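You operate a simulated robot arm through the tools that you are given. There is no shell and no other tool. Be economical: measure what you need, move in short steps, check, and stop when the job is done.

The job below is to be done with a simulated two-armed robot. You get a single attempt, and the scene is never put back.

TASK
Soap the red brush and scrub the tall pot clean.
Fine: hold the pot; brush back in its crock, pot on the blue square. Set down upright: tall pot.

The check looks at the end state, three seconds after you hand in, the way a careful person would. Anything else that was tipped, shoved, dropped, spilled or broken makes it a failure.

THE ROBOT
Two 7-joint arms with two-finger parallel grippers on one trunk, on a base that drives. Base frame: it is fixed to the floor where the robot stands at the start and does not move with it; the origin is under the middle of the robot, x ahead of it, y to its left, z up. Readings come in mm, degrees, newtons and seconds.
The left shoulder is at the start at [60, 143, 938], the right one opposite. With the tool pointing down near the work surface each hand reaches from about 320 to 740 mm from the robot's upright axis, wherever it stands, measured 20 degrees to its own side. Places, roughly: blue square [500, -500, 800]; soap bar [600, -100, 800]; white crock [700, 0, 800]. Payload 1.57 kg a hand.
Tool frame (each hand has its own): the origin (TCP) lies between the finger pads and is the grasp point; the fingertips stand 30 mm ahead of it; z points along the fingers, y is the line along which they close. Largest opening 110 mm; finger width 24, thickness 12; the body of the gripper, 48 by 112 mm, starts 78 mm behind the TCP.
Orientation is that of the tool frame in the base frame, as [roll, pitch, yaw] about the fixed x, y, z axes, in that order (R = Rz(yaw) Ry(pitch) Rx(roll)). With the fingers straight down and closing along the base's y, the tool's x points along the base's -x, its y along +y and its z along -z.

THE INTERFACE
- The arms move only by the tool servo_tool. It takes "left_series", "right_series" or both (then of equal length, played together; a hand with none holds still); each is a list of rows, each a list of 6 numbers: the shift along the tool's x, y, z in mm, then the turn, a rotation vector about the tool's x, y, z in degrees. In form: [[dx, dy, dz, wx, wy, wz], ...]. A call has 1 to 12 rows; each row shifts and turns the commanded pose from where the row before left it, along the tool's axes as they then stand. "left_hand" and "right_hand" are, for a hand that has rows, the gripper command, from -1 (fully open) to 1 (shut), values between in proportion, set as the call begins (left out, the last holds). A row lasts 0.2 s, in which the tool goes at most 50 mm and 8.6 degrees; a call with a longer step from one row to the next is refused whole, and so is a gripper value outside its range. A pose out of reach is approached as far as the arm can. The call stops where the force on the tool passes 40 N (or 10 N more than at its start, if that is more) or the arm is blocked; 0.2 s more then pass. Each finger travels about 45 mm/s and halts on what it meets, pressing with about 25 N; the grip force reading is that of the motor and also rises with nothing between the fingers. The clock runs only during rows and for 0.2 s after the last one: add rows that do not move to give the fingers time. It gives the time, the measured TCP pose, the force on the tool (base axes), the opening and the grip force at its end, in the units of the frame above (readings bear some noise), with the torque about the TCP (base axes, N m) and any sound that the robot's microphone picked up.
- Cameras (640 x 400 px; columns grow to the right, rows downward): "scene" is now at [47.8, -16.3, 1550.4]; the picture's right is [-0.18, -0.98, 0.00], its down [-0.72, 0.13, -0.68] and it looks along [0.67, -0.12, -0.73] (base axes); focal length 262 px, centre (320, 200). "left" rides on the left gripper at [70, -16, -141] in its tool frame; the picture's right is [0.23, 0.97, 0.00], its down [-0.85, 0.20, -0.48] and it looks along [-0.47, 0.11, 0.88] (tool axes); focal length 222 px, centre (320, 200). "right" rides on the right gripper at [70, 16, -141] in its tool frame; the picture's right is [-0.23, 0.97, 0.00], its down [-0.86, -0.20, -0.48] and it looks along [-0.47, -0.11, 0.88] (tool axes); focal length 222 px, centre (320, 200). There is no depth. A picture from a camera that has moved, and an enlarged one, comes with that camera's place and axes in the base frame and with its lens.
- capture(camera): a new picture of that camera. No time passes.
- slide_trunk(by): slides the trunk up (or, below 0, down) by that many mm; the arms and the scene camera ride with it, the base frame stays. It gives what a move gives, with no picture.
- steer(legs): drives the robot by 1 to 6 legs, each [ahead, left, turn to the left] in mm, mm and degrees, along the robot's own axes; the way and the turn of a leg run together, so that a leg with both is an arc; at most 1500 mm and 180 degrees a leg. The arms and the cameras ride along, it lands a little off, and it stops where it bumps. It gives what a move gives.
- head_to(pan, tilt): turns the head with the scene camera to pan (to the left, within 86 degrees either way) and tilt (down, from -29 to 69), counted from straight ahead of the robot. It gives what a move gives.
- close_up(camera, box): a new picture of the part [left, top, right, bottom] of that camera's present view, enlarged. No time passes.
- sign_off(): hands the job in; it is judged then, once.

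Work in short steps. Places have to be worked out from the pictures, the camera data and where the tool is seen: move nearer, look again, correct. Check each grasp and each placing, and mend what went wrong. You have 120 turns and 108 pictures in all, those below and enlarged ones among them. Open the grippers and draw the arms clear of the work before you hand the job in, unless the task says otherwise; then end with one line.

The tools are called after ">>>" as a command line: name --argument value ..., lists and objects as JSON in quotes. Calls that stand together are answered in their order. servo_tool: Moves the arms, as the interface text tells. Its arguments: {"type":"object","properties":{"left_series":{"type":"array"},"left_hand":{"type":"number"},"right_series":{"type":"array"},"right_hand":{"type":"number"}},"required":[]} The other tools are called the same way: slide_trunk (by) slides the trunk up or down; steer (legs) drives the base; head_to (pan, tilt) turns the head that bears the scene camera; capture (camera) takes a picture; close_up (camera, box) takes an enlarged picture of a part of a camera's view; sign_off () hands the job in.

At the start:

```text
time: 0.0
left_eef_pos: [516.1, 132.5, 1111.1]
left_tool_rot: [-180.0, 0.0, -180.0]
left_ft_force: [0.0, -0.8, -0.4]
left_wrist_torque: [-0.01, -0.02, 0.01]
left_opening: 110.0
left_gripper_force: 0.1
right_eef_pos: [371.7, -273.6, 1110.4]
right_tool_rot: [180.0, -0.1, 180.0]
right_ft_force: [0.6, -0.4, 0.2]
right_wrist_torque: [0.01, -0.02, 0.0]
right_opening: 109.9
right_gripper_force: 0.0
trunk travel left (down, up): [-537.0, 53.0]
robot x, y, heading: [5.3, -1.7, 0.2]
head pan, tilt: [-10.3, 46.9]
```

scene: 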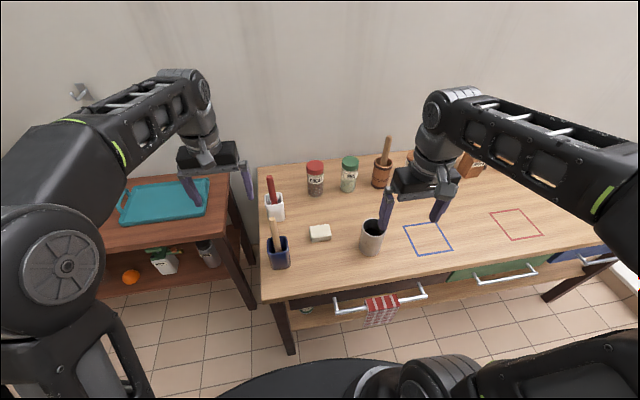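
right: 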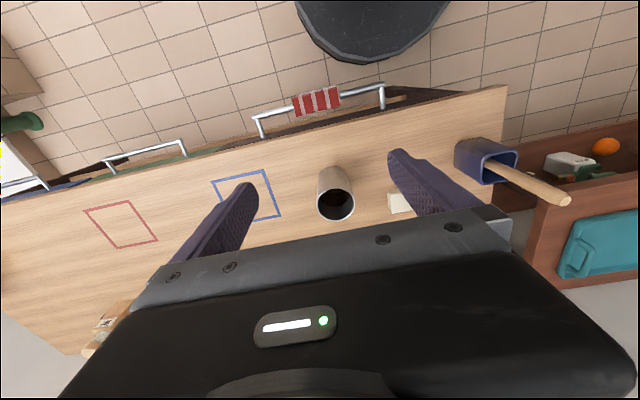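
left: 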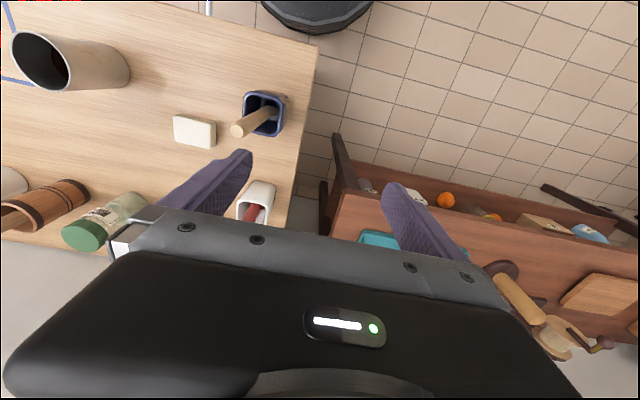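

The layout is visible: the red brush is in the white crock, with the soap, tall pot and blue square to its right. I'll take enlarged views before moving.

>>> close_up --camera "scene" --box '[240, 150, 400, 280]'

>>> close_up --camera "right" --box '[280, 140, 420, 230]'

>>> close_up --camera "left" --box '[150, 70, 330, 240]'

```text
3.08 times, centred on (320, 215) of scene
camera zoom: at [47.8, -16.3, 1550.4], right [-0.18, -0.98, 0.0], down [-0.72, 0.13, -0.68], along [0.67, -0.12, -0.73], focal length 807 px, centre (320, 154)
```

zoom: 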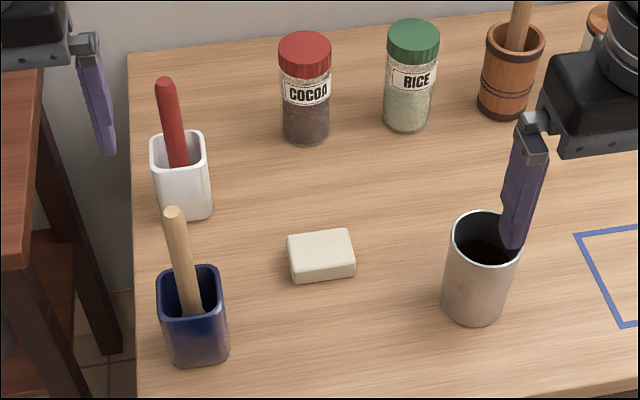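

```text
4.44 times, centred on (350, 185) of right
camera zoom: at [300.9, -257.1, 1253.3], right [0.23, 0.97, 0.0], down [0.86, -0.2, 0.48], along [0.47, -0.11, -0.88], focal length 987 px, centre (187, 267)
```

zoom: 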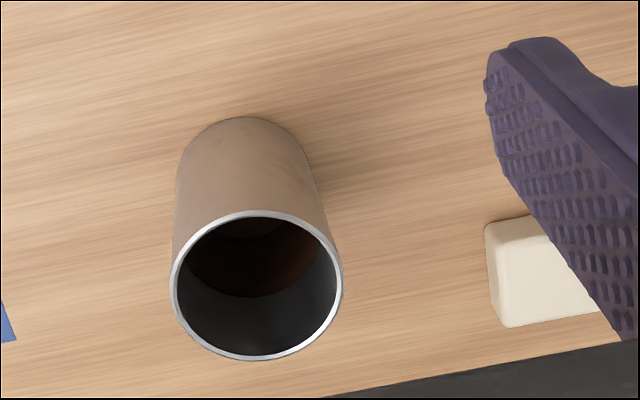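

```text
2.35 times, centred on (240, 155) of left
camera zoom: at [446.8, 115.9, 1251.6], right [-0.23, 0.97, 0.0], down [0.85, 0.2, 0.48], along [0.47, 0.11, -0.88], focal length 523 px, centre (508, 306)
```

zoom: 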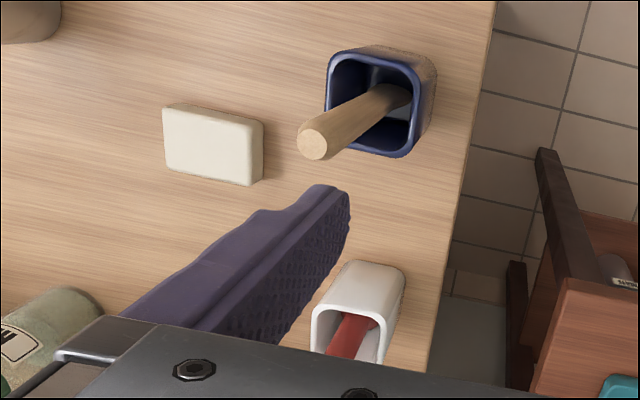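

The pot is about 75 mm wide and 110 tall at about (520,-277), open at the top with brown dirt inside. The crock at about (722,35) is near the end of the left arm's reach, so I'll drive a little closer to the table.

>>> steer --legs '[[65, 0, 0]]'

>>> capture --camera "scene"

>>> capture --camera "left"

>>> capture --camera "right"

```text
time: 1.0
left_eef_pos: [580.5, 132.6, 1111.1]
left_tool_rot: [179.9, -0.1, 180.0]
left_ft_force: [0.7, 0.2, 0.9]
left_wrist_torque: [0.02, 0.08, -0.02]
left_opening: 110.2
left_gripper_force: 0.1
right_eef_pos: [437.1, -272.9, 1110.4]
right_tool_rot: [-179.9, -0.1, -179.9]
right_ft_force: [1.0, -0.2, 1.0]
right_wrist_torque: [0.01, 0.03, 0.0]
right_opening: 110.0
right_gripper_force: 0.1
trunk travel left (down, up): [-537.0, 53.0]
robot x, y, heading: [63.6, 1.0, 0.2]
head pan, tilt: [-10.3, 46.9]
```

```text
101 pictures are left
camera scene: at [113.6, -16.2, 1550.3], right [-0.18, -0.98, 0.0], down [-0.72, 0.13, -0.68], along [0.67, -0.12, -0.73], focal length 262 px, centre (320, 200)
```

scene: 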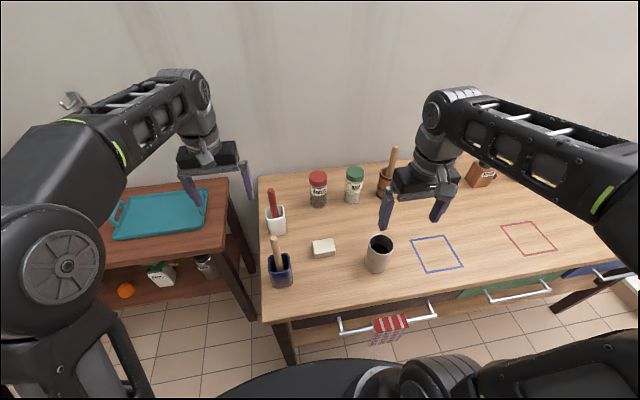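

```text
100 pictures are left
camera left: at [512.0, 116.3, 1250.9], right [-0.23, 0.97, 0.0], down [0.86, 0.2, 0.48], along [0.47, 0.11, -0.88], focal length 222 px, centre (320, 200)
```

left: 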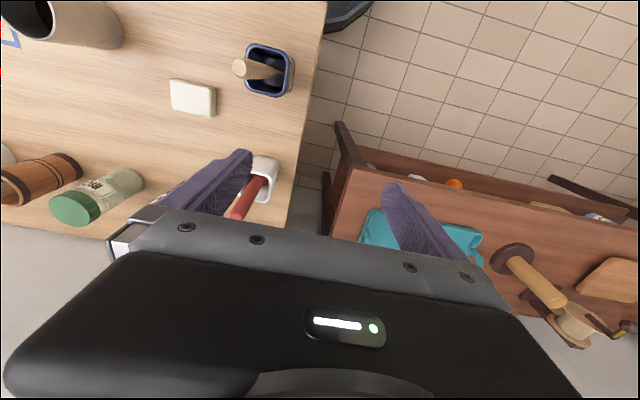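

```text
99 pictures are left
camera right: at [366.4, -256.8, 1252.8], right [0.23, 0.97, 0.0], down [0.86, -0.2, 0.48], along [0.46, -0.11, -0.88], focal length 222 px, centre (320, 200)
```

right: 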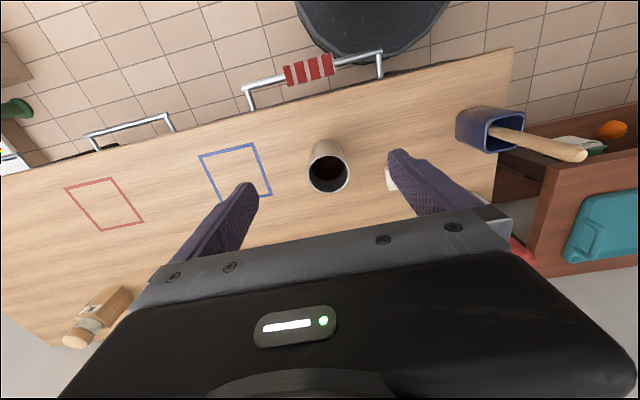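

The base landed cleanly. I'll enlarge the brush and crock in both views to triangulate the handle.

>>> close_up --camera "scene" --box '[250, 175, 330, 225]'

>>> close_up --camera "left" --box '[200, 130, 300, 230]'

```text
8.00 times, centred on (290, 200) of scene
camera zoom: at [113.6, -16.2, 1550.3], right [-0.18, -0.98, 0.0], down [-0.72, 0.13, -0.68], along [0.67, -0.12, -0.73], focal length 2098 px, centre (560, 200)
```

zoom: 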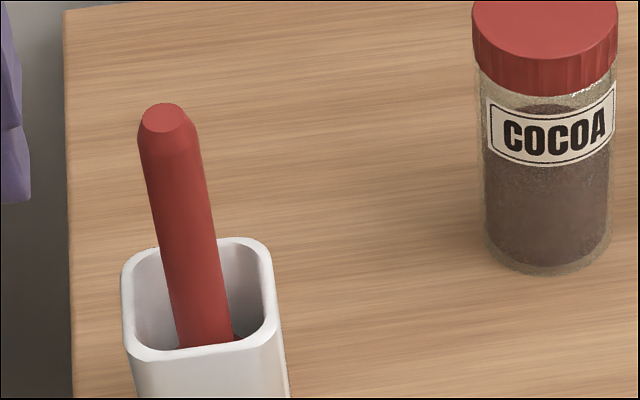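

```text
4.00 times, centred on (250, 180) of left
camera zoom: at [512.0, 116.3, 1250.9], right [-0.23, 0.97, 0.0], down [0.86, 0.2, 0.48], along [0.47, 0.11, -0.88], focal length 888 px, centre (600, 280)
```

zoom: 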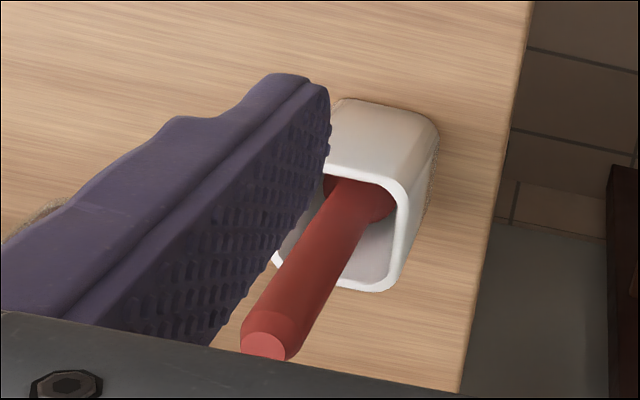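

The two views agree: the handle is vertical at about (723,34), its top at z≈965, about 20 mm thick, and the crock rim is at about 860. I'll move the left hand above it.

>>> servo_tool --left_series '[[-36, -24.7, 0, 0, 0, 0], [-36, -24.7, 0, 0, 0, 0], [-36, -24.7, 0, 0, 0, 0], [-35, -24.5, 0, 0, 0, 0], [0, 0, 40, 0, 0, 0], [0, 0, 35, 0, 0, 0], [0, 0, 0, 0, 0, 0]]' --left_hand -1

>>> capture --camera "left"

>>> close_up --camera "scene" --box '[220, 120, 380, 220]'

```text
time: 2.6
left_eef_pos: [577.1, 132.9, 1035.4]
left_tool_rot: [-180.0, 0.1, 180.0]
left_ft_force: [0.1, 0.0, 0.4]
left_wrist_torque: [-0.01, -0.02, 0.0]
left_opening: 109.9
left_gripper_force: 0.0
left hand out of reach, approached as far as the arm can: row 1, 2, 3, 4
right_eef_pos: [435.2, -273.1, 1110.8]
right_tool_rot: [-179.9, 0.1, -180.0]
right_ft_force: [-0.4, -0.1, 0.7]
right_wrist_torque: [0.02, 0.0, -0.01]
right_opening: 109.8
right_gripper_force: 0.1
trunk travel left (down, up): [-537.0, 53.0]
robot x, y, heading: [63.7, -1.4, -0.0]
head pan, tilt: [-10.3, 46.9]
```

```text
96 pictures are left
camera left: at [509.1, 116.5, 1176.1], right [-0.23, 0.97, 0.0], down [0.85, 0.2, 0.48], along [0.47, 0.11, -0.88], focal length 222 px, centre (320, 200)
```

left: 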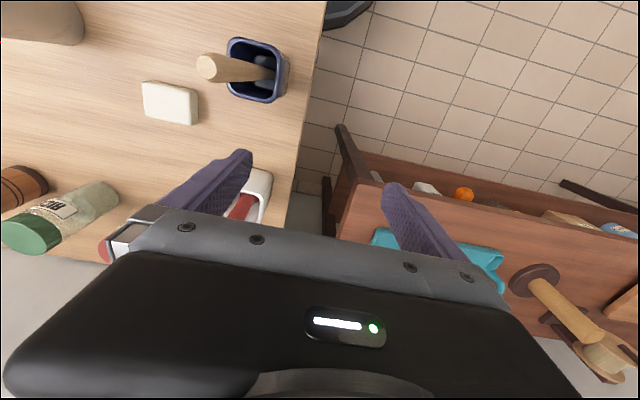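

```text
4.00 times, centred on (300, 170) of scene
camera zoom: at [111.5, -16.2, 1550.4], right [-0.18, -0.98, 0.0], down [-0.72, 0.13, -0.68], along [0.67, -0.12, -0.73], focal length 1049 px, centre (400, 320)
```

zoom: 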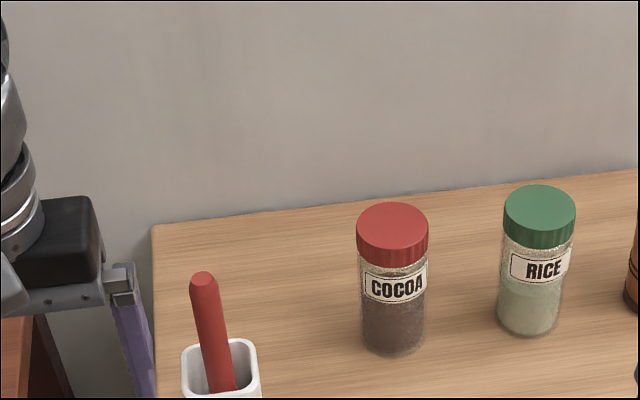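

A straight-down tool can't reach that far at this height. A tool tilted 45° can grip the vertical handle with the wrist closer in, so I'll turn the left hand in place: 30° of yaw to the right, then 45° of pitch forward.

>>> servo_tool --left_series '[[0, 0, 0, 0, 0, 7.5], [0, 0, 0, 0, 0, 7.5], [0, 0, 0, 0, 0, 7.5], [0, 0, 0, 0, 0, 7.5], [0, 0, 0, 0, -7.5, 0], [0, 0, 0, 0, -7.5, 0], [0, 0, 0, 0, -7.5, 0], [0, 0, 0, 0, -7.5, 0], [0, 0, 0, 0, -7.5, 0], [0, 0, 0, 0, -7.5, 0], [0, 0, 0, 0, 0, 0]]'

>>> capture --camera "left"

>>> capture --camera "scene"

```text
time: 5.0
left_eef_pos: [579.0, 132.0, 1034.5]
left_tool_rot: [179.9, 45.1, 150.2]
left_ft_force: [0.2, -0.5, -0.1]
left_wrist_torque: [0.01, 0.01, -0.02]
left_opening: 110.1
left_gripper_force: 0.1
right_eef_pos: [435.6, -275.0, 1109.3]
right_tool_rot: [180.0, 0.0, 180.0]
right_ft_force: [-0.1, 0.2, -0.1]
right_wrist_torque: [-0.01, -0.02, -0.01]
right_opening: 110.3
right_gripper_force: 0.1
trunk travel left (down, up): [-537.0, 53.0]
robot x, y, heading: [62.8, 1.3, -0.2]
head pan, tilt: [-10.3, 46.9]
```

```text
94 pictures are left
camera left: at [442.1, 191.5, 1084.1], right [0.35, 0.92, -0.16], down [0.33, 0.04, 0.94], along [0.88, -0.38, -0.29], focal length 222 px, centre (320, 200)
```

left: 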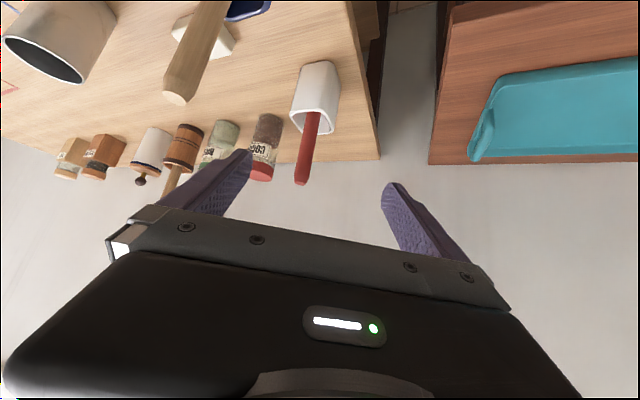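

```text
93 pictures are left
camera scene: at [111.6, -16.4, 1550.4], right [-0.18, -0.98, 0.0], down [-0.72, 0.13, -0.68], along [0.67, -0.12, -0.73], focal length 262 px, centre (320, 200)
```

scene: 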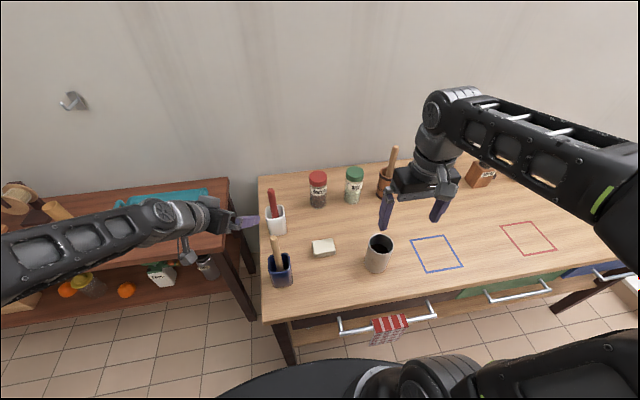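

The left hand now points forward, down and to the right. I'll bring it to 80 mm short of the handle at grasp height and check.

>>> servo_tool --left_series '[[2.5, -4.3, 46.8, 0, 0, 0], [2.5, -4.3, 46.8, 0, 0, 0], [2.4, -4.3, 46.8, 0, 0, 0], [0, 0, 0, 0, 0, 0]]'

>>> capture --camera "left"

>>> close_up --camera "scene" --box '[200, 150, 360, 290]'

```text
time: 6.0
left_eef_pos: [652.2, 72.0, 930.4]
left_tool_rot: [-180.0, 45.0, 150.1]
left_ft_force: [-0.8, 0.4, -0.4]
left_wrist_torque: [0.0, 0.0, -0.01]
left_opening: 109.9
left_gripper_force: 0.1
right_eef_pos: [435.3, -272.1, 1110.7]
right_tool_rot: [179.9, 0.0, -179.9]
right_ft_force: [-0.6, 0.7, 0.7]
right_wrist_torque: [0.0, -0.04, -0.04]
right_opening: 110.0
right_gripper_force: 0.1
trunk travel left (down, up): [-537.0, 53.0]
robot x, y, heading: [64.8, 2.6, -0.0]
head pan, tilt: [-10.3, 46.9]
```

```text
92 pictures are left
camera left: at [515.7, 132.1, 979.7], right [0.35, 0.92, -0.16], down [0.33, 0.04, 0.94], along [0.88, -0.38, -0.29], focal length 222 px, centre (320, 200)
```

left: 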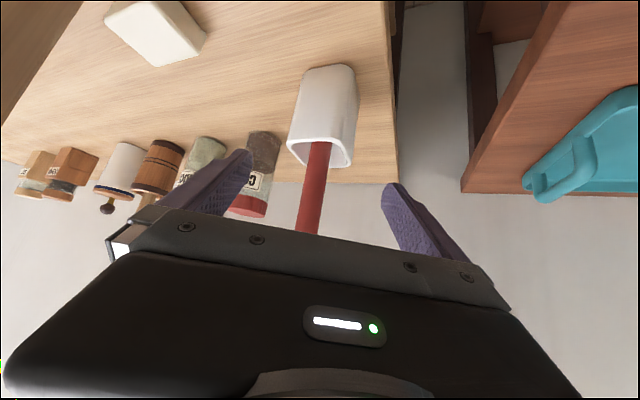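

```text
2.86 times, centred on (280, 220) of scene
camera zoom: at [110.7, -15.9, 1550.5], right [-0.18, -0.98, 0.0], down [-0.72, 0.13, -0.68], along [0.67, -0.12, -0.73], focal length 749 px, centre (434, 143)
```

zoom: 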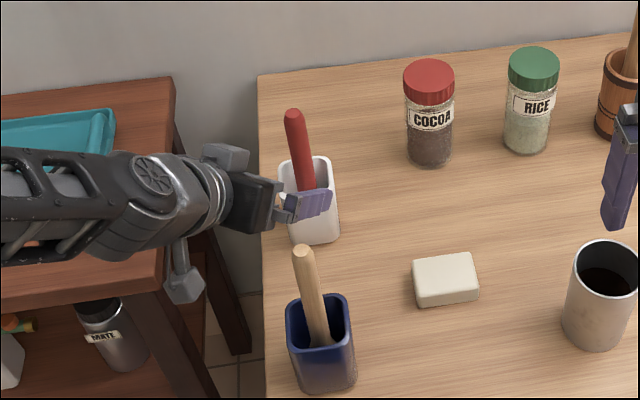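

The handle lies on the approach line between the fingers. I'll go forward 80 mm and close on it.

>>> servo_tool --left_series '[[-19, 0.9, 19, 0, 0, 0], [-19, 0.9, 19, 0, 0, 0], [-19, 0.9, 19, 0, 0, 0], [0, 0, 0, 0, 0, 0]]'

>>> close_up --camera "scene" --box '[220, 160, 340, 250]'

>>> capture --camera "left"

```text
time: 7.0
left_eef_pos: [723.2, 36.7, 930.7]
left_tool_rot: [-180.0, 45.0, 150.1]
left_ft_force: [-0.3, -0.2, -0.1]
left_wrist_torque: [0.01, -0.02, 0.0]
left_opening: 110.0
left_gripper_force: 0.1
right_eef_pos: [435.2, -273.0, 1111.1]
right_tool_rot: [-179.9, 0.0, -180.0]
right_ft_force: [0.7, -0.1, -0.1]
right_wrist_torque: [0.0, -0.02, 0.01]
right_opening: 110.0
right_gripper_force: 0.1
trunk travel left (down, up): [-537.0, 53.0]
robot x, y, heading: [64.8, 3.6, 0.2]
head pan, tilt: [-10.3, 46.9]
```

```text
4.44 times, centred on (280, 205) of scene
camera zoom: at [111.3, -16.0, 1550.4], right [-0.18, -0.98, 0.0], down [-0.72, 0.13, -0.68], along [0.67, -0.12, -0.73], focal length 1166 px, centre (498, 178)
```

zoom: 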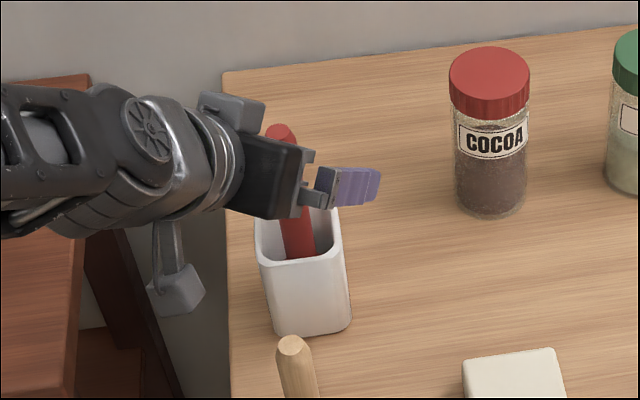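

```text
89 pictures are left
camera left: at [587.0, 95.4, 980.7], right [0.35, 0.92, -0.16], down [0.33, 0.04, 0.94], along [0.88, -0.38, -0.29], focal length 222 px, centre (320, 200)
```

left: 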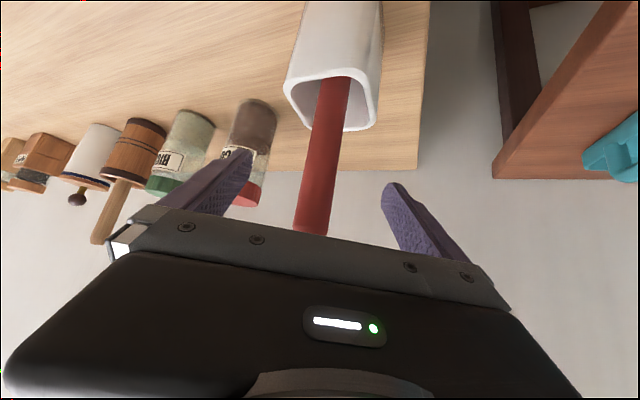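

The handle passes right through the TCP pixel, so I'll close the fingers.

>>> servo_tool --left_series '[[0, 0, 0, 0, 0, 0], [0, 0, 0, 0, 0, 0], [0, 0, 0, 0, 0, 0], [0, 0, 0, 0, 0, 0], [0, 0, 0, 0, 0, 0], [0, 0, 0, 0, 0, 0], [0, 0, 0, 0, 0, 0]]' --left_hand 1

```text
time: 8.6
left_eef_pos: [722.4, 35.4, 930.1]
left_tool_rot: [180.0, 45.0, 150.0]
left_ft_force: [0.3, 0.9, 0.2]
left_wrist_torque: [0.1, -0.04, -0.02]
left_opening: 22.6
left_gripper_force: 25.0
right_eef_pos: [435.2, -272.7, 1111.2]
right_tool_rot: [-180.0, 0.0, 180.0]
right_ft_force: [-0.6, 0.0, -0.4]
right_wrist_torque: [-0.01, 0.02, 0.0]
right_opening: 109.9
right_gripper_force: 0.0
trunk travel left (down, up): [-537.0, 53.0]
robot x, y, heading: [64.8, 2.5, -0.2]
head pan, tilt: [-10.3, 46.9]
```

The handle is gripped at 22.6 mm. I'll lift straight up 150 mm.

>>> servo_tool --left_series '[[-14, 0, -14, 0, 0, 0], [-23, 0, -23, 0, 0, 0], [-23, 0, -23, 0, 0, 0], [-23, 0, -23, 0, 0, 0], [-23, 0, -23, 0, 0, 0], [0, 0, 0, 0, 0, 0]]'

>>> capture --camera "left"

>>> close_up --camera "scene" --box '[220, 130, 400, 280]'

```text
time: 10.0
left_eef_pos: [725.9, 35.6, 1080.6]
left_tool_rot: [180.0, 45.0, 150.0]
left_ft_force: [-0.3, -0.5, -0.9]
left_wrist_torque: [0.01, -0.03, 0.0]
left_opening: 22.7
left_gripper_force: 24.8
right_eef_pos: [435.5, -272.9, 1110.4]
right_tool_rot: [-179.9, 0.0, 179.9]
right_ft_force: [0.4, -0.4, -0.8]
right_wrist_torque: [-0.02, -0.01, 0.03]
right_opening: 110.1
right_gripper_force: 0.0
trunk travel left (down, up): [-537.0, 53.0]
robot x, y, heading: [62.7, -2.0, -0.2]
head pan, tilt: [-10.3, 46.9]
```

```text
88 pictures are left
camera left: at [589.7, 95.3, 1130.5], right [0.35, 0.92, -0.16], down [0.33, 0.04, 0.94], along [0.88, -0.38, -0.29], focal length 222 px, centre (320, 200)
```

left: 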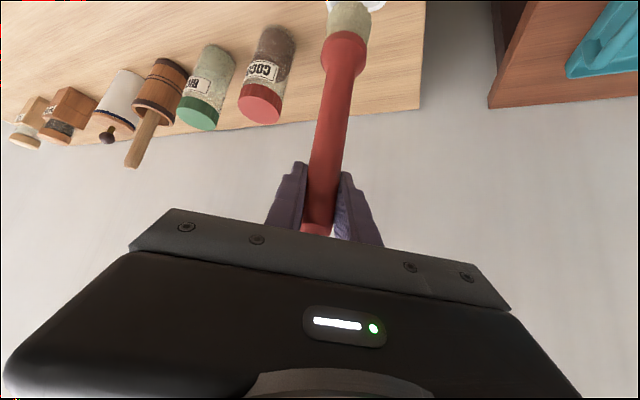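

```text
2.67 times, centred on (310, 205) of scene
camera zoom: at [111.9, -16.2, 1550.4], right [-0.18, -0.98, 0.0], down [-0.72, 0.13, -0.68], along [0.67, -0.12, -0.73], focal length 699 px, centre (347, 187)
```

zoom: 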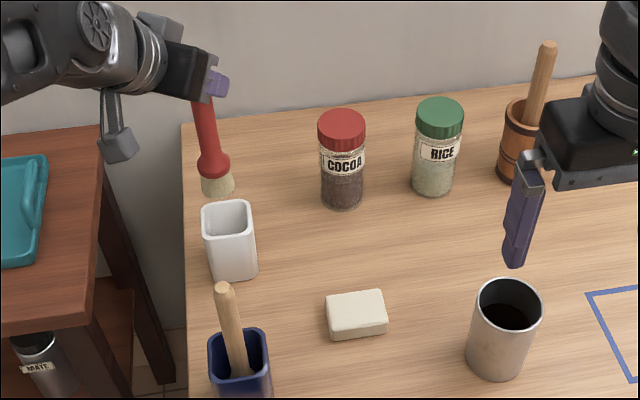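

The brush has a round head with bristles pointing down, ending about 165 mm below the TCP. I'll carry it level until it's over the soap at about (612,-116).

>>> servo_tool --left_series '[[3.2, -37.6, -3.2, 0, 0, 0], [3.2, -37.6, -3.2, 0, 0, 0], [3.2, -37.6, -3.2, 0, 0, 0], [3.2, -37.6, -3.2, 0, 0, 0], [3.2, -37.6, -3.2, 0, 0, 0], [0, 0, 0, 0, 0, 0]]'

>>> capture --camera "left"

>>> close_up --camera "scene" --box '[220, 150, 420, 290]'

```text
time: 11.4
left_eef_pos: [613.7, -116.2, 1079.6]
left_tool_rot: [-180.0, 45.0, 150.1]
left_ft_force: [0.5, 0.2, -1.0]
left_wrist_torque: [-0.04, 0.0, -0.02]
left_opening: 22.4
left_gripper_force: 24.8
right_eef_pos: [434.8, -272.3, 1110.5]
right_tool_rot: [-180.0, 0.1, -180.0]
right_ft_force: [0.6, 0.2, -0.9]
right_wrist_torque: [-0.03, 0.02, 0.02]
right_opening: 109.8
right_gripper_force: 0.0
trunk travel left (down, up): [-537.0, 53.0]
robot x, y, heading: [66.7, -2.1, 0.2]
head pan, tilt: [-10.3, 46.9]
```

```text
86 pictures are left
camera left: at [476.7, -57.1, 1129.8], right [0.35, 0.92, -0.16], down [0.33, 0.04, 0.94], along [0.88, -0.38, -0.29], focal length 222 px, centre (320, 200)
```

left: 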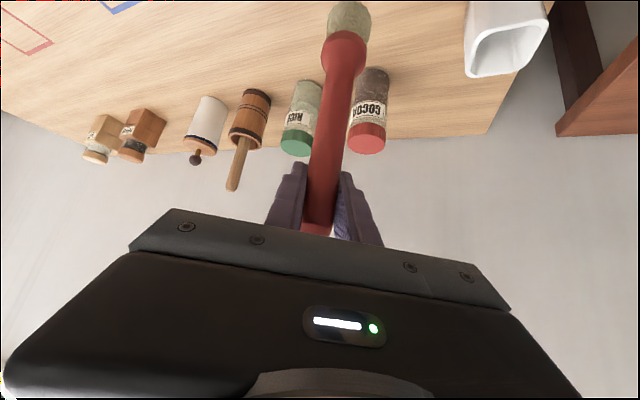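

```text
2.86 times, centred on (320, 220) of scene
camera zoom: at [111.9, -15.8, 1550.4], right [-0.18, -0.98, 0.0], down [-0.72, 0.13, -0.68], along [0.67, -0.12, -0.73], focal length 749 px, centre (320, 143)
```

zoom: 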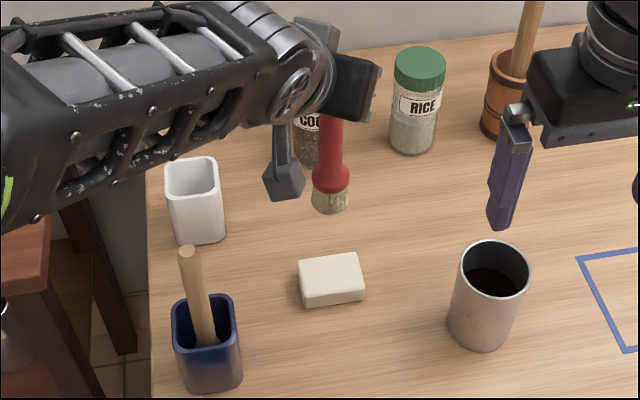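

The brush is over the soap. I'll come down to just above its top, expected at about 785, and look.

>>> servo_tool --left_series '[[29, 0, 26.7, 0, 0, 0], [29, 0, 26.7, 0, 0, 0], [28.5, 0, 26, 0, 0, 0], [0, 0, 0, 0, 0, 0]]'

>>> close_up --camera "scene" --box '[270, 200, 370, 270]'

>>> capture --camera "right"

```text
time: 12.4
left_eef_pos: [606.6, -111.8, 962.2]
left_tool_rot: [-179.9, 45.0, 150.0]
left_ft_force: [0.2, 0.6, -0.2]
left_wrist_torque: [0.01, 0.02, 0.0]
left_opening: 22.3
left_gripper_force: 24.9
right_eef_pos: [435.5, -273.2, 1111.4]
right_tool_rot: [180.0, 0.0, -180.0]
right_ft_force: [-0.3, 0.3, 0.6]
right_wrist_torque: [0.03, 0.0, 0.02]
right_opening: 110.0
right_gripper_force: 0.0
trunk travel left (down, up): [-537.0, 53.0]
robot x, y, heading: [67.0, -4.2, -0.2]
head pan, tilt: [-10.3, 46.9]
```

```text
5.71 times, centred on (320, 235) of scene
camera zoom: at [111.3, -16.1, 1550.4], right [-0.18, -0.98, 0.0], down [-0.72, 0.13, -0.68], along [0.67, -0.12, -0.73], focal length 1499 px, centre (320, 0)
```

zoom: 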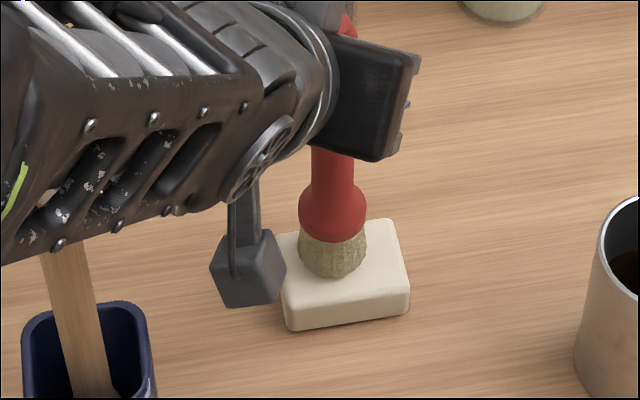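

```text
83 pictures are left
camera right: at [364.6, -256.7, 1253.4], right [0.23, 0.97, 0.0], down [0.86, -0.2, 0.48], along [0.47, -0.11, -0.88], focal length 222 px, centre (320, 200)
```

right: 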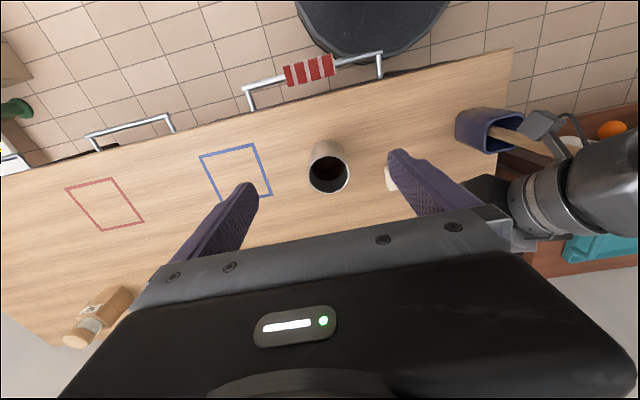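

The bristles are just above the soap. I'll press down 10 mm and rub with small sideways strokes, watching the force.

>>> servo_tool --left_series '[[3.5, 0, 3.5, 0, 0, 0], [2.1, 0, 2.1, 0, 0, 0], [1.4, 0, 1.4, 0, 0, 0], [0, 0, 0, 0, 0, 0]]'

>>> close_up --camera "scene" --box '[270, 200, 370, 270]'

```text
time: 13.4
left_eef_pos: [606.2, -114.3, 955.3]
left_tool_rot: [-179.9, 45.3, 150.1]
left_ft_force: [0.2, 1.3, 16.7]
left_wrist_torque: [0.26, 0.18, 0.05]
left_opening: 22.4
left_gripper_force: 25.2
right_eef_pos: [433.8, -273.3, 1111.9]
right_tool_rot: [180.0, 0.0, 180.0]
right_ft_force: [0.5, 0.0, -1.7]
right_wrist_torque: [0.02, 0.01, 0.04]
right_opening: 110.2
right_gripper_force: 0.2
trunk travel left (down, up): [-537.0, 53.0]
robot x, y, heading: [62.3, -3.8, 0.1]
head pan, tilt: [-10.3, 46.9]
```

```text
5.71 times, centred on (320, 235) of scene
camera zoom: at [110.1, -15.8, 1550.7], right [-0.18, -0.98, 0.0], down [-0.72, 0.13, -0.68], along [0.67, -0.12, -0.73], focal length 1499 px, centre (320, 0)
```

zoom: 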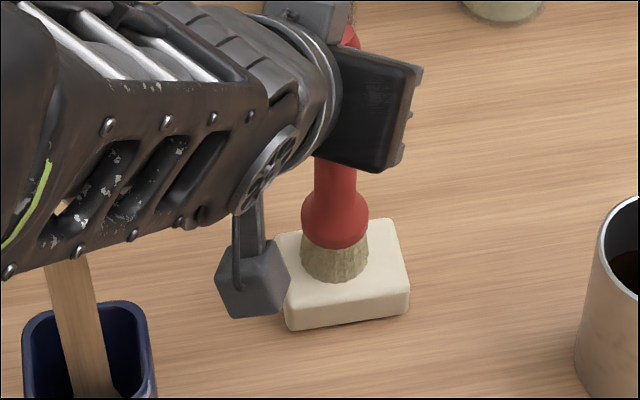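

There's contact at about 17 N. I'll ease off 3 mm and rub back and forth gently.

>>> servo_tool --left_series '[[-2.1, 0, -2.1, 0, 0, 0], [0, 8, 0, 0, 0, 0], [0, -8, 0, 0, 0, 0], [0, -8, 0, 0, 0, 0], [0, 8, 0, 0, 0, 0], [0, 8, 0, 0, 0, 0], [0, -8, 0, 0, 0, 0], [0, -8, 0, 0, 0, 0], [0, 8, 0, 0, 0, 0], [0, 0, 0, 0, 0, 0]]'

>>> close_up --camera "scene" --box '[270, 200, 370, 270]'

```text
time: 15.6
left_eef_pos: [606.5, -112.7, 955.7]
left_tool_rot: [180.0, 45.0, 150.0]
left_ft_force: [-0.3, 0.6, 0.1]
left_wrist_torque: [0.0, -0.01, 0.0]
left_opening: 22.2
left_gripper_force: 25.0
right_eef_pos: [435.6, -272.4, 1111.1]
right_tool_rot: [-180.0, 0.0, 180.0]
right_ft_force: [-0.4, -0.3, 0.6]
right_wrist_torque: [-0.01, 0.0, 0.02]
right_opening: 110.2
right_gripper_force: 0.0
trunk travel left (down, up): [-537.0, 53.0]
robot x, y, heading: [65.8, -2.9, 0.2]
head pan, tilt: [-10.3, 46.9]
```

```text
5.71 times, centred on (320, 235) of scene
camera zoom: at [111.5, -16.5, 1550.4], right [-0.18, -0.98, 0.0], down [-0.72, 0.13, -0.68], along [0.67, -0.12, -0.73], focal length 1499 px, centre (320, 0)
```

zoom: 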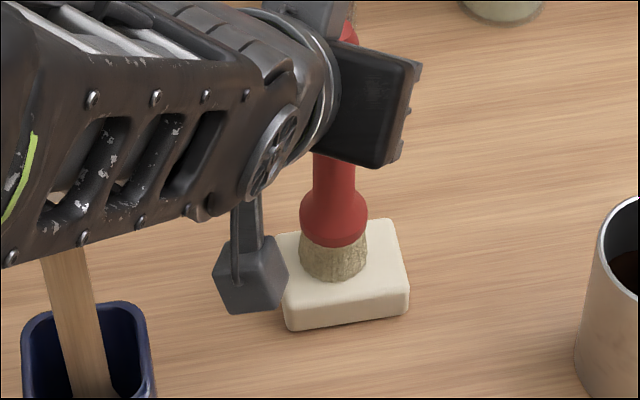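

The force fell to zero, so that rub was probably barely touching. I'll go back down 2 mm for light contact and repeat the strokes.

>>> servo_tool --left_series '[[1.6, 0, 1.6, 0, 0, 0], [0, 6, 0, 0, 0, 0], [0, -6, 0, 0, 0, 0], [0, -6, 0, 0, 0, 0], [0, 6, 0, 0, 0, 0], [0, 6, 0, 0, 0, 0], [0, -6, 0, 0, 0, 0], [0, -6, 0, 0, 0, 0], [0, 6, 0, 0, 0, 0], [0, 0, 0, 0, 0, 0]]'

>>> close_up --camera "scene" --box '[270, 200, 370, 270]'

```text
time: 17.8
left_eef_pos: [605.6, -114.2, 954.3]
left_tool_rot: [180.0, 45.0, 149.9]
left_ft_force: [-1.0, -2.9, 5.8]
left_wrist_torque: [-0.32, 0.11, 0.0]
left_opening: 22.7
left_gripper_force: 25.3
right_eef_pos: [435.5, -272.6, 1111.5]
right_tool_rot: [-180.0, -0.1, 179.9]
right_ft_force: [0.0, -0.1, 0.3]
right_wrist_torque: [0.01, 0.0, 0.02]
right_opening: 110.2
right_gripper_force: 0.0
trunk travel left (down, up): [-537.0, 53.0]
robot x, y, heading: [63.2, -1.4, -0.1]
head pan, tilt: [-10.3, 46.9]
```

```text
5.71 times, centred on (320, 235) of scene
camera zoom: at [110.8, -16.6, 1550.4], right [-0.18, -0.98, 0.0], down [-0.72, 0.13, -0.68], along [0.67, -0.12, -0.73], focal length 1499 px, centre (320, 0)
```

zoom: 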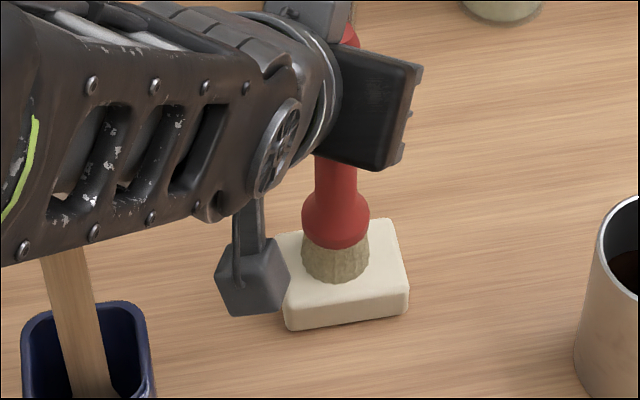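

That gave steady rubbing contact and the soap stayed in place. I'll lift clear and check the bristles for suds.

>>> servo_tool --left_series '[[-20, 0, -20, 0, 0, 0], [-25, 0, -25, 0, 0, 0], [-25, 0, -25, 0, 0, 0], [-22, 0, -22, 0, 0, 0], [0, 0, 0, 0, 0, 0]]'

>>> close_up --camera "scene" --box '[280, 180, 380, 260]'

>>> close_up --camera "left" --box '[280, 0, 420, 90]'

```text
time: 19.0
left_eef_pos: [606.1, -113.6, 1081.1]
left_tool_rot: [180.0, 45.0, 150.1]
left_ft_force: [-0.6, 1.4, -0.1]
left_wrist_torque: [-0.04, -0.01, 0.0]
left_opening: 22.2
left_gripper_force: 24.8
right_eef_pos: [435.7, -274.1, 1111.0]
right_tool_rot: [180.0, 0.0, 180.0]
right_ft_force: [0.0, 0.0, -0.1]
right_wrist_torque: [-0.02, -0.03, 0.03]
right_opening: 109.9
right_gripper_force: 0.1
trunk travel left (down, up): [-537.0, 53.0]
robot x, y, heading: [59.8, -2.6, 0.0]
head pan, tilt: [-10.3, 46.9]
```

```text
5.00 times, centred on (330, 220) of scene
camera zoom: at [111.7, -16.4, 1550.4], right [-0.18, -0.98, 0.0], down [-0.72, 0.13, -0.68], along [0.67, -0.12, -0.73], focal length 1311 px, centre (270, 100)
```

zoom: 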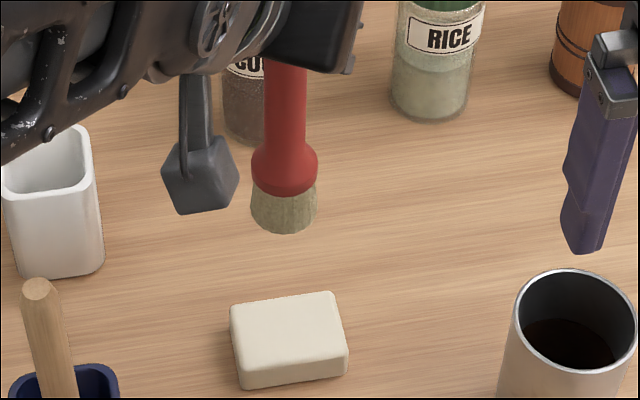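

```text
4.44 times, centred on (350, 45) of left
camera zoom: at [470.1, -53.8, 1131.0], right [0.35, 0.92, -0.16], down [0.33, 0.04, 0.94], along [0.88, -0.38, -0.29], focal length 987 px, centre (187, 889)
```

zoom: 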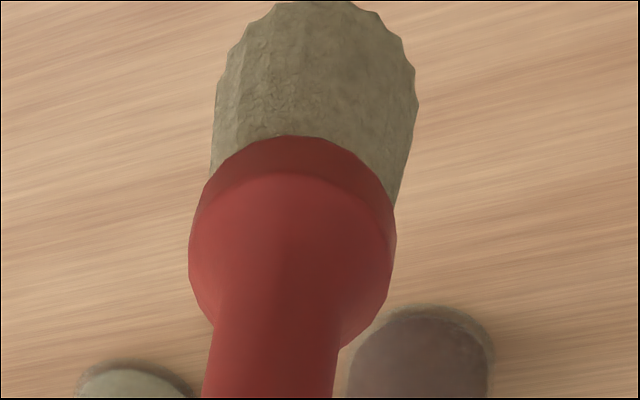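

No suds show yet, so the rubbing may have been too little. I'll go back down with firmer pressure and longer strokes.

>>> servo_tool --left_series '[[25, 0, 25, 0, 0, 0], [25, 0, 25, 0, 0, 0], [25, 0, 25, 0, 0, 0], [12, 0, 12, 0, 0, 0], [3.8, 0, 3.8, 0, 0, 0], [0, 0, 0, 0, 0, 0], [0, 10, 0, 0, 0, 0], [0, -10, 0, 0, 0, 0], [0, -10, 0, 0, 0, 0], [0, 10, 0, 0, 0, 0], [0, 0, 0, 0, 0, 0]]'

>>> close_up --camera "scene" --box '[270, 200, 370, 270]'

```text
time: 21.4
left_eef_pos: [607.4, -113.0, 954.3]
left_tool_rot: [-179.9, 44.9, 150.0]
left_ft_force: [0.2, 0.3, -0.5]
left_wrist_torque: [-0.05, 0.0, 0.03]
left_opening: 22.6
left_gripper_force: 25.0
right_eef_pos: [435.4, -274.0, 1111.1]
right_tool_rot: [180.0, 0.0, -179.9]
right_ft_force: [0.7, 0.8, 0.1]
right_wrist_torque: [0.02, -0.01, -0.01]
right_opening: 110.1
right_gripper_force: 0.1
trunk travel left (down, up): [-537.0, 53.0]
robot x, y, heading: [65.1, -2.2, -0.1]
head pan, tilt: [-10.3, 46.9]
```

```text
5.71 times, centred on (320, 235) of scene
camera zoom: at [111.4, -16.5, 1550.4], right [-0.18, -0.98, 0.0], down [-0.72, 0.13, -0.68], along [0.67, -0.12, -0.73], focal length 1499 px, centre (320, 0)
```

zoom: 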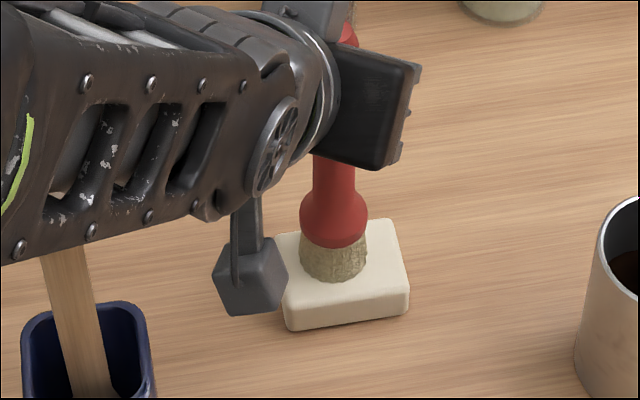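

There's no force at this height, so the handle likely slid up slightly in the grip. I'll press 2.5 mm deeper and stroke.

>>> servo_tool --left_series '[[1.8, 0, 1.8, 0, 0, 0], [0, 10, 0, 0, 0, 0], [0, -10, 0, 0, 0, 0], [0, -10, 0, 0, 0, 0], [0, 10, 0, 0, 0, 0], [0, 0, 0, 0, 0, 0]]'

```text
time: 22.8
left_eef_pos: [605.9, -115.5, 954.0]
left_tool_rot: [180.0, 45.1, 150.0]
left_ft_force: [-1.3, -3.3, 11.6]
left_wrist_torque: [-0.42, 0.19, 0.04]
left_opening: 22.3
left_gripper_force: 25.3
right_eef_pos: [434.7, -273.6, 1111.5]
right_tool_rot: [179.9, 0.1, -180.0]
right_ft_force: [-0.6, 1.1, -0.4]
right_wrist_torque: [0.05, 0.0, -0.01]
right_opening: 110.3
right_gripper_force: 0.0
trunk travel left (down, up): [-537.0, 53.0]
robot x, y, heading: [60.9, 0.9, -0.2]
head pan, tilt: [-10.3, 46.9]
```

Now there's firm contact at about 12 N. I'll keep stroking across the soap at this pressure.

>>> servo_tool --left_series '[[0, 11, 0, 0, 0, 0], [0, -11, 0, 0, 0, 0], [0, -11, 0, 0, 0, 0], [0, 11, 0, 0, 0, 0], [0, 11, 0, 0, 0, 0], [0, -11, 0, 0, 0, 0], [0, -11, 0, 0, 0, 0], [0, 11, 0, 0, 0, 0], [0, 11, 0, 0, 0, 0], [0, -11, 0, 0, 0, 0], [0, -11, 0, 0, 0, 0], [0, 11, 0, 0, 0, 0]]'

>>> close_up --camera "scene" --box '[270, 200, 370, 270]'

```text
time: 25.4
left_eef_pos: [604.7, -115.2, 950.8]
left_tool_rot: [-179.9, 45.1, 150.0]
left_ft_force: [-2.4, -3.9, 13.6]
left_wrist_torque: [-0.41, 0.18, -0.04]
left_opening: 22.3
left_gripper_force: 25.6
right_eef_pos: [434.5, -272.4, 1110.5]
right_tool_rot: [180.0, -0.1, 179.9]
right_ft_force: [-0.1, -0.4, 0.3]
right_wrist_torque: [0.02, -0.01, 0.03]
right_opening: 110.0
right_gripper_force: 0.1
trunk travel left (down, up): [-537.0, 53.0]
robot x, y, heading: [66.7, -3.2, 0.2]
head pan, tilt: [-10.3, 46.9]
```

```text
5.71 times, centred on (320, 235) of scene
camera zoom: at [110.2, -16.2, 1550.4], right [-0.18, -0.98, 0.0], down [-0.72, 0.13, -0.68], along [0.67, -0.12, -0.73], focal length 1499 px, centre (320, 0)
```

zoom: 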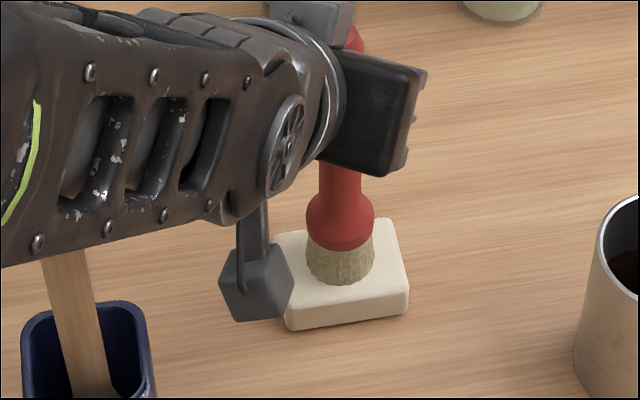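

That was real rubbing and the soap didn't move. I'll lift and compare the bristles.

>>> servo_tool --left_series '[[-20, 0, -20, 0, 0, 0], [-25, 0, -25, 0, 0, 0], [-25, 0, -25, 0, 0, 0], [-22, 0, -22, 0, 0, 0], [0, 0, 0, 0, 0, 0]]'

>>> close_up --camera "scene" --box '[280, 180, 380, 260]'

>>> close_up --camera "left" --box '[280, 0, 420, 90]'

```text
time: 26.6
left_eef_pos: [606.7, -112.8, 1082.4]
left_tool_rot: [-180.0, 45.0, 150.0]
left_ft_force: [-1.4, -0.3, -0.6]
left_wrist_torque: [-0.02, 0.03, 0.01]
left_opening: 22.3
left_gripper_force: 24.5
right_eef_pos: [435.6, -273.6, 1111.7]
right_tool_rot: [180.0, 0.0, -179.9]
right_ft_force: [0.3, -0.2, -0.5]
right_wrist_torque: [-0.02, -0.02, 0.02]
right_opening: 110.1
right_gripper_force: 0.2
trunk travel left (down, up): [-537.0, 53.0]
robot x, y, heading: [65.2, 1.4, -0.0]
head pan, tilt: [-10.3, 46.9]
```

```text
5.00 times, centred on (330, 220) of scene
camera zoom: at [111.7, -16.3, 1550.4], right [-0.18, -0.98, 0.0], down [-0.72, 0.13, -0.68], along [0.67, -0.12, -0.73], focal length 1311 px, centre (270, 100)
```

zoom: 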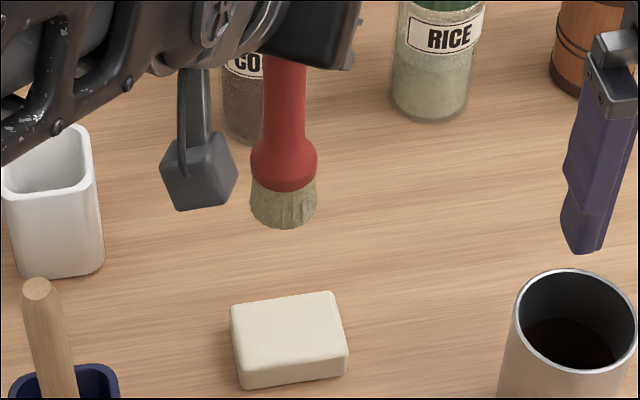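

```text
4.44 times, centred on (350, 45) of left
camera zoom: at [470.3, -53.1, 1133.2], right [0.35, 0.92, -0.16], down [0.33, 0.04, 0.94], along [0.88, -0.38, -0.29], focal length 987 px, centre (187, 889)
```

zoom: 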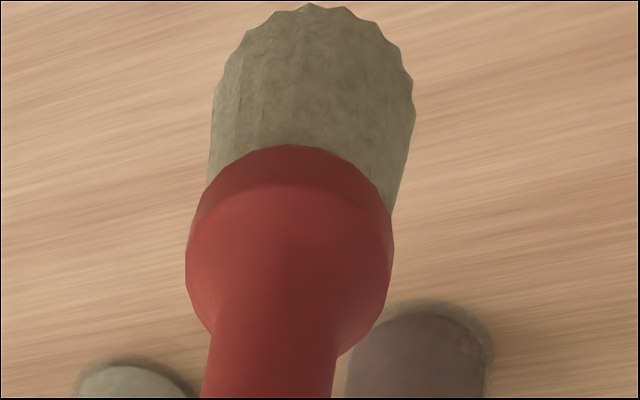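

The bristles look slightly whiter and streaked, and the soap has not moved. Next I'll prepare the right hand to hold the pot from its right-front side: shift it right and yaw it 60° to the left.

>>> servo_tool --right_series '[[-10, -33, 0, 0, 0, 0], [-10, -33, 0, 0, 0, 0], [-10, -33, 0, 0, 0, 0], [0, 0, 0, 0, 0, -8.57], [0, 0, 0, 0, 0, -8.57], [0, 0, 0, 0, 0, -8.57], [0, 0, 0, 0, 0, -8.57], [0, 0, 0, 0, 0, -8.57], [0, 0, 0, 0, 0, -8.57], [0, 0, 0, 0, 0, -8.57], [0, 0, 0, 0, 0, 0]]' --right_hand -1

>>> servo_tool --right_series '[[0, 0, 0, 0, -7.86, 0], [0, 0, 0, 0, -7.86, 0], [0, 0, 0, 0, -7.86, 0], [0, 0, 0, 0, -7.86, 0], [0, 0, 0, 0, -7.86, 0], [0, 0, 0, 0, -7.86, 0], [0, 0, 0, 0, -7.86, 0], [0, 0, 0, 0, 0, 0]]'

>>> capture --camera "scene"

>>> capture --camera "right"

```text
time: 29.0
left_eef_pos: [606.4, -113.0, 1082.9]
left_tool_rot: [180.0, 45.0, 150.1]
left_ft_force: [-0.2, 0.1, -1.3]
left_wrist_torque: [0.01, 0.0, -0.01]
left_opening: 22.2
left_gripper_force: 24.7
right_eef_pos: [465.6, -371.4, 1111.9]
right_tool_rot: [-180.0, 0.0, -119.9]
right_ft_force: [0.4, -0.1, -0.5]
right_wrist_torque: [0.02, -0.02, 0.03]
right_opening: 110.2
right_gripper_force: 0.0
trunk travel left (down, up): [-537.0, 53.0]
robot x, y, heading: [58.3, -0.9, 0.1]
head pan, tilt: [-10.3, 46.9]
```

```text
time: 30.8
left_eef_pos: [606.4, -112.2, 1084.0]
left_tool_rot: [-180.0, 45.1, 150.1]
left_ft_force: [-0.2, -0.6, -0.2]
left_wrist_torque: [-0.01, 0.0, 0.03]
left_opening: 22.2
left_gripper_force: 24.6
right_eef_pos: [464.4, -372.9, 1113.0]
right_tool_rot: [-179.4, 53.1, -119.5]
right_ft_force: [0.0, 0.0, 0.7]
right_wrist_torque: [-0.01, 0.0, 0.0]
right_opening: 110.0
right_gripper_force: 0.1
trunk travel left (down, up): [-537.0, 53.0]
robot x, y, heading: [63.8, -2.1, 0.1]
head pan, tilt: [-10.3, 46.9]
```

```text
73 pictures are left
camera scene: at [111.9, -16.1, 1550.4], right [-0.18, -0.98, 0.0], down [-0.72, 0.13, -0.68], along [0.67, -0.12, -0.73], focal length 262 px, centre (320, 200)
```

scene: 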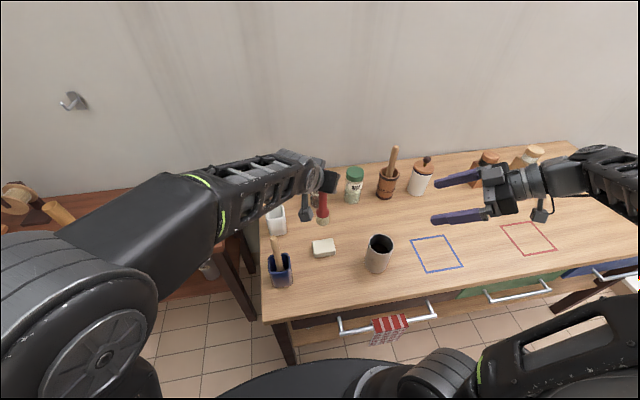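

```text
72 pictures are left
camera right: at [373.0, -497.7, 1142.8], right [-0.78, 0.61, 0.18], down [0.23, 0.02, 0.97], along [0.59, 0.79, -0.15], focal length 222 px, centre (320, 200)
```

right: 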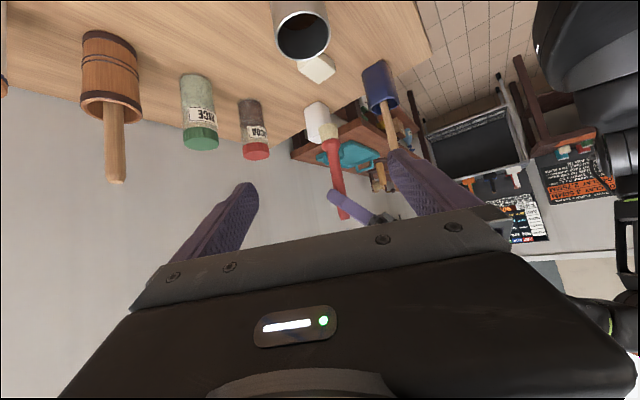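

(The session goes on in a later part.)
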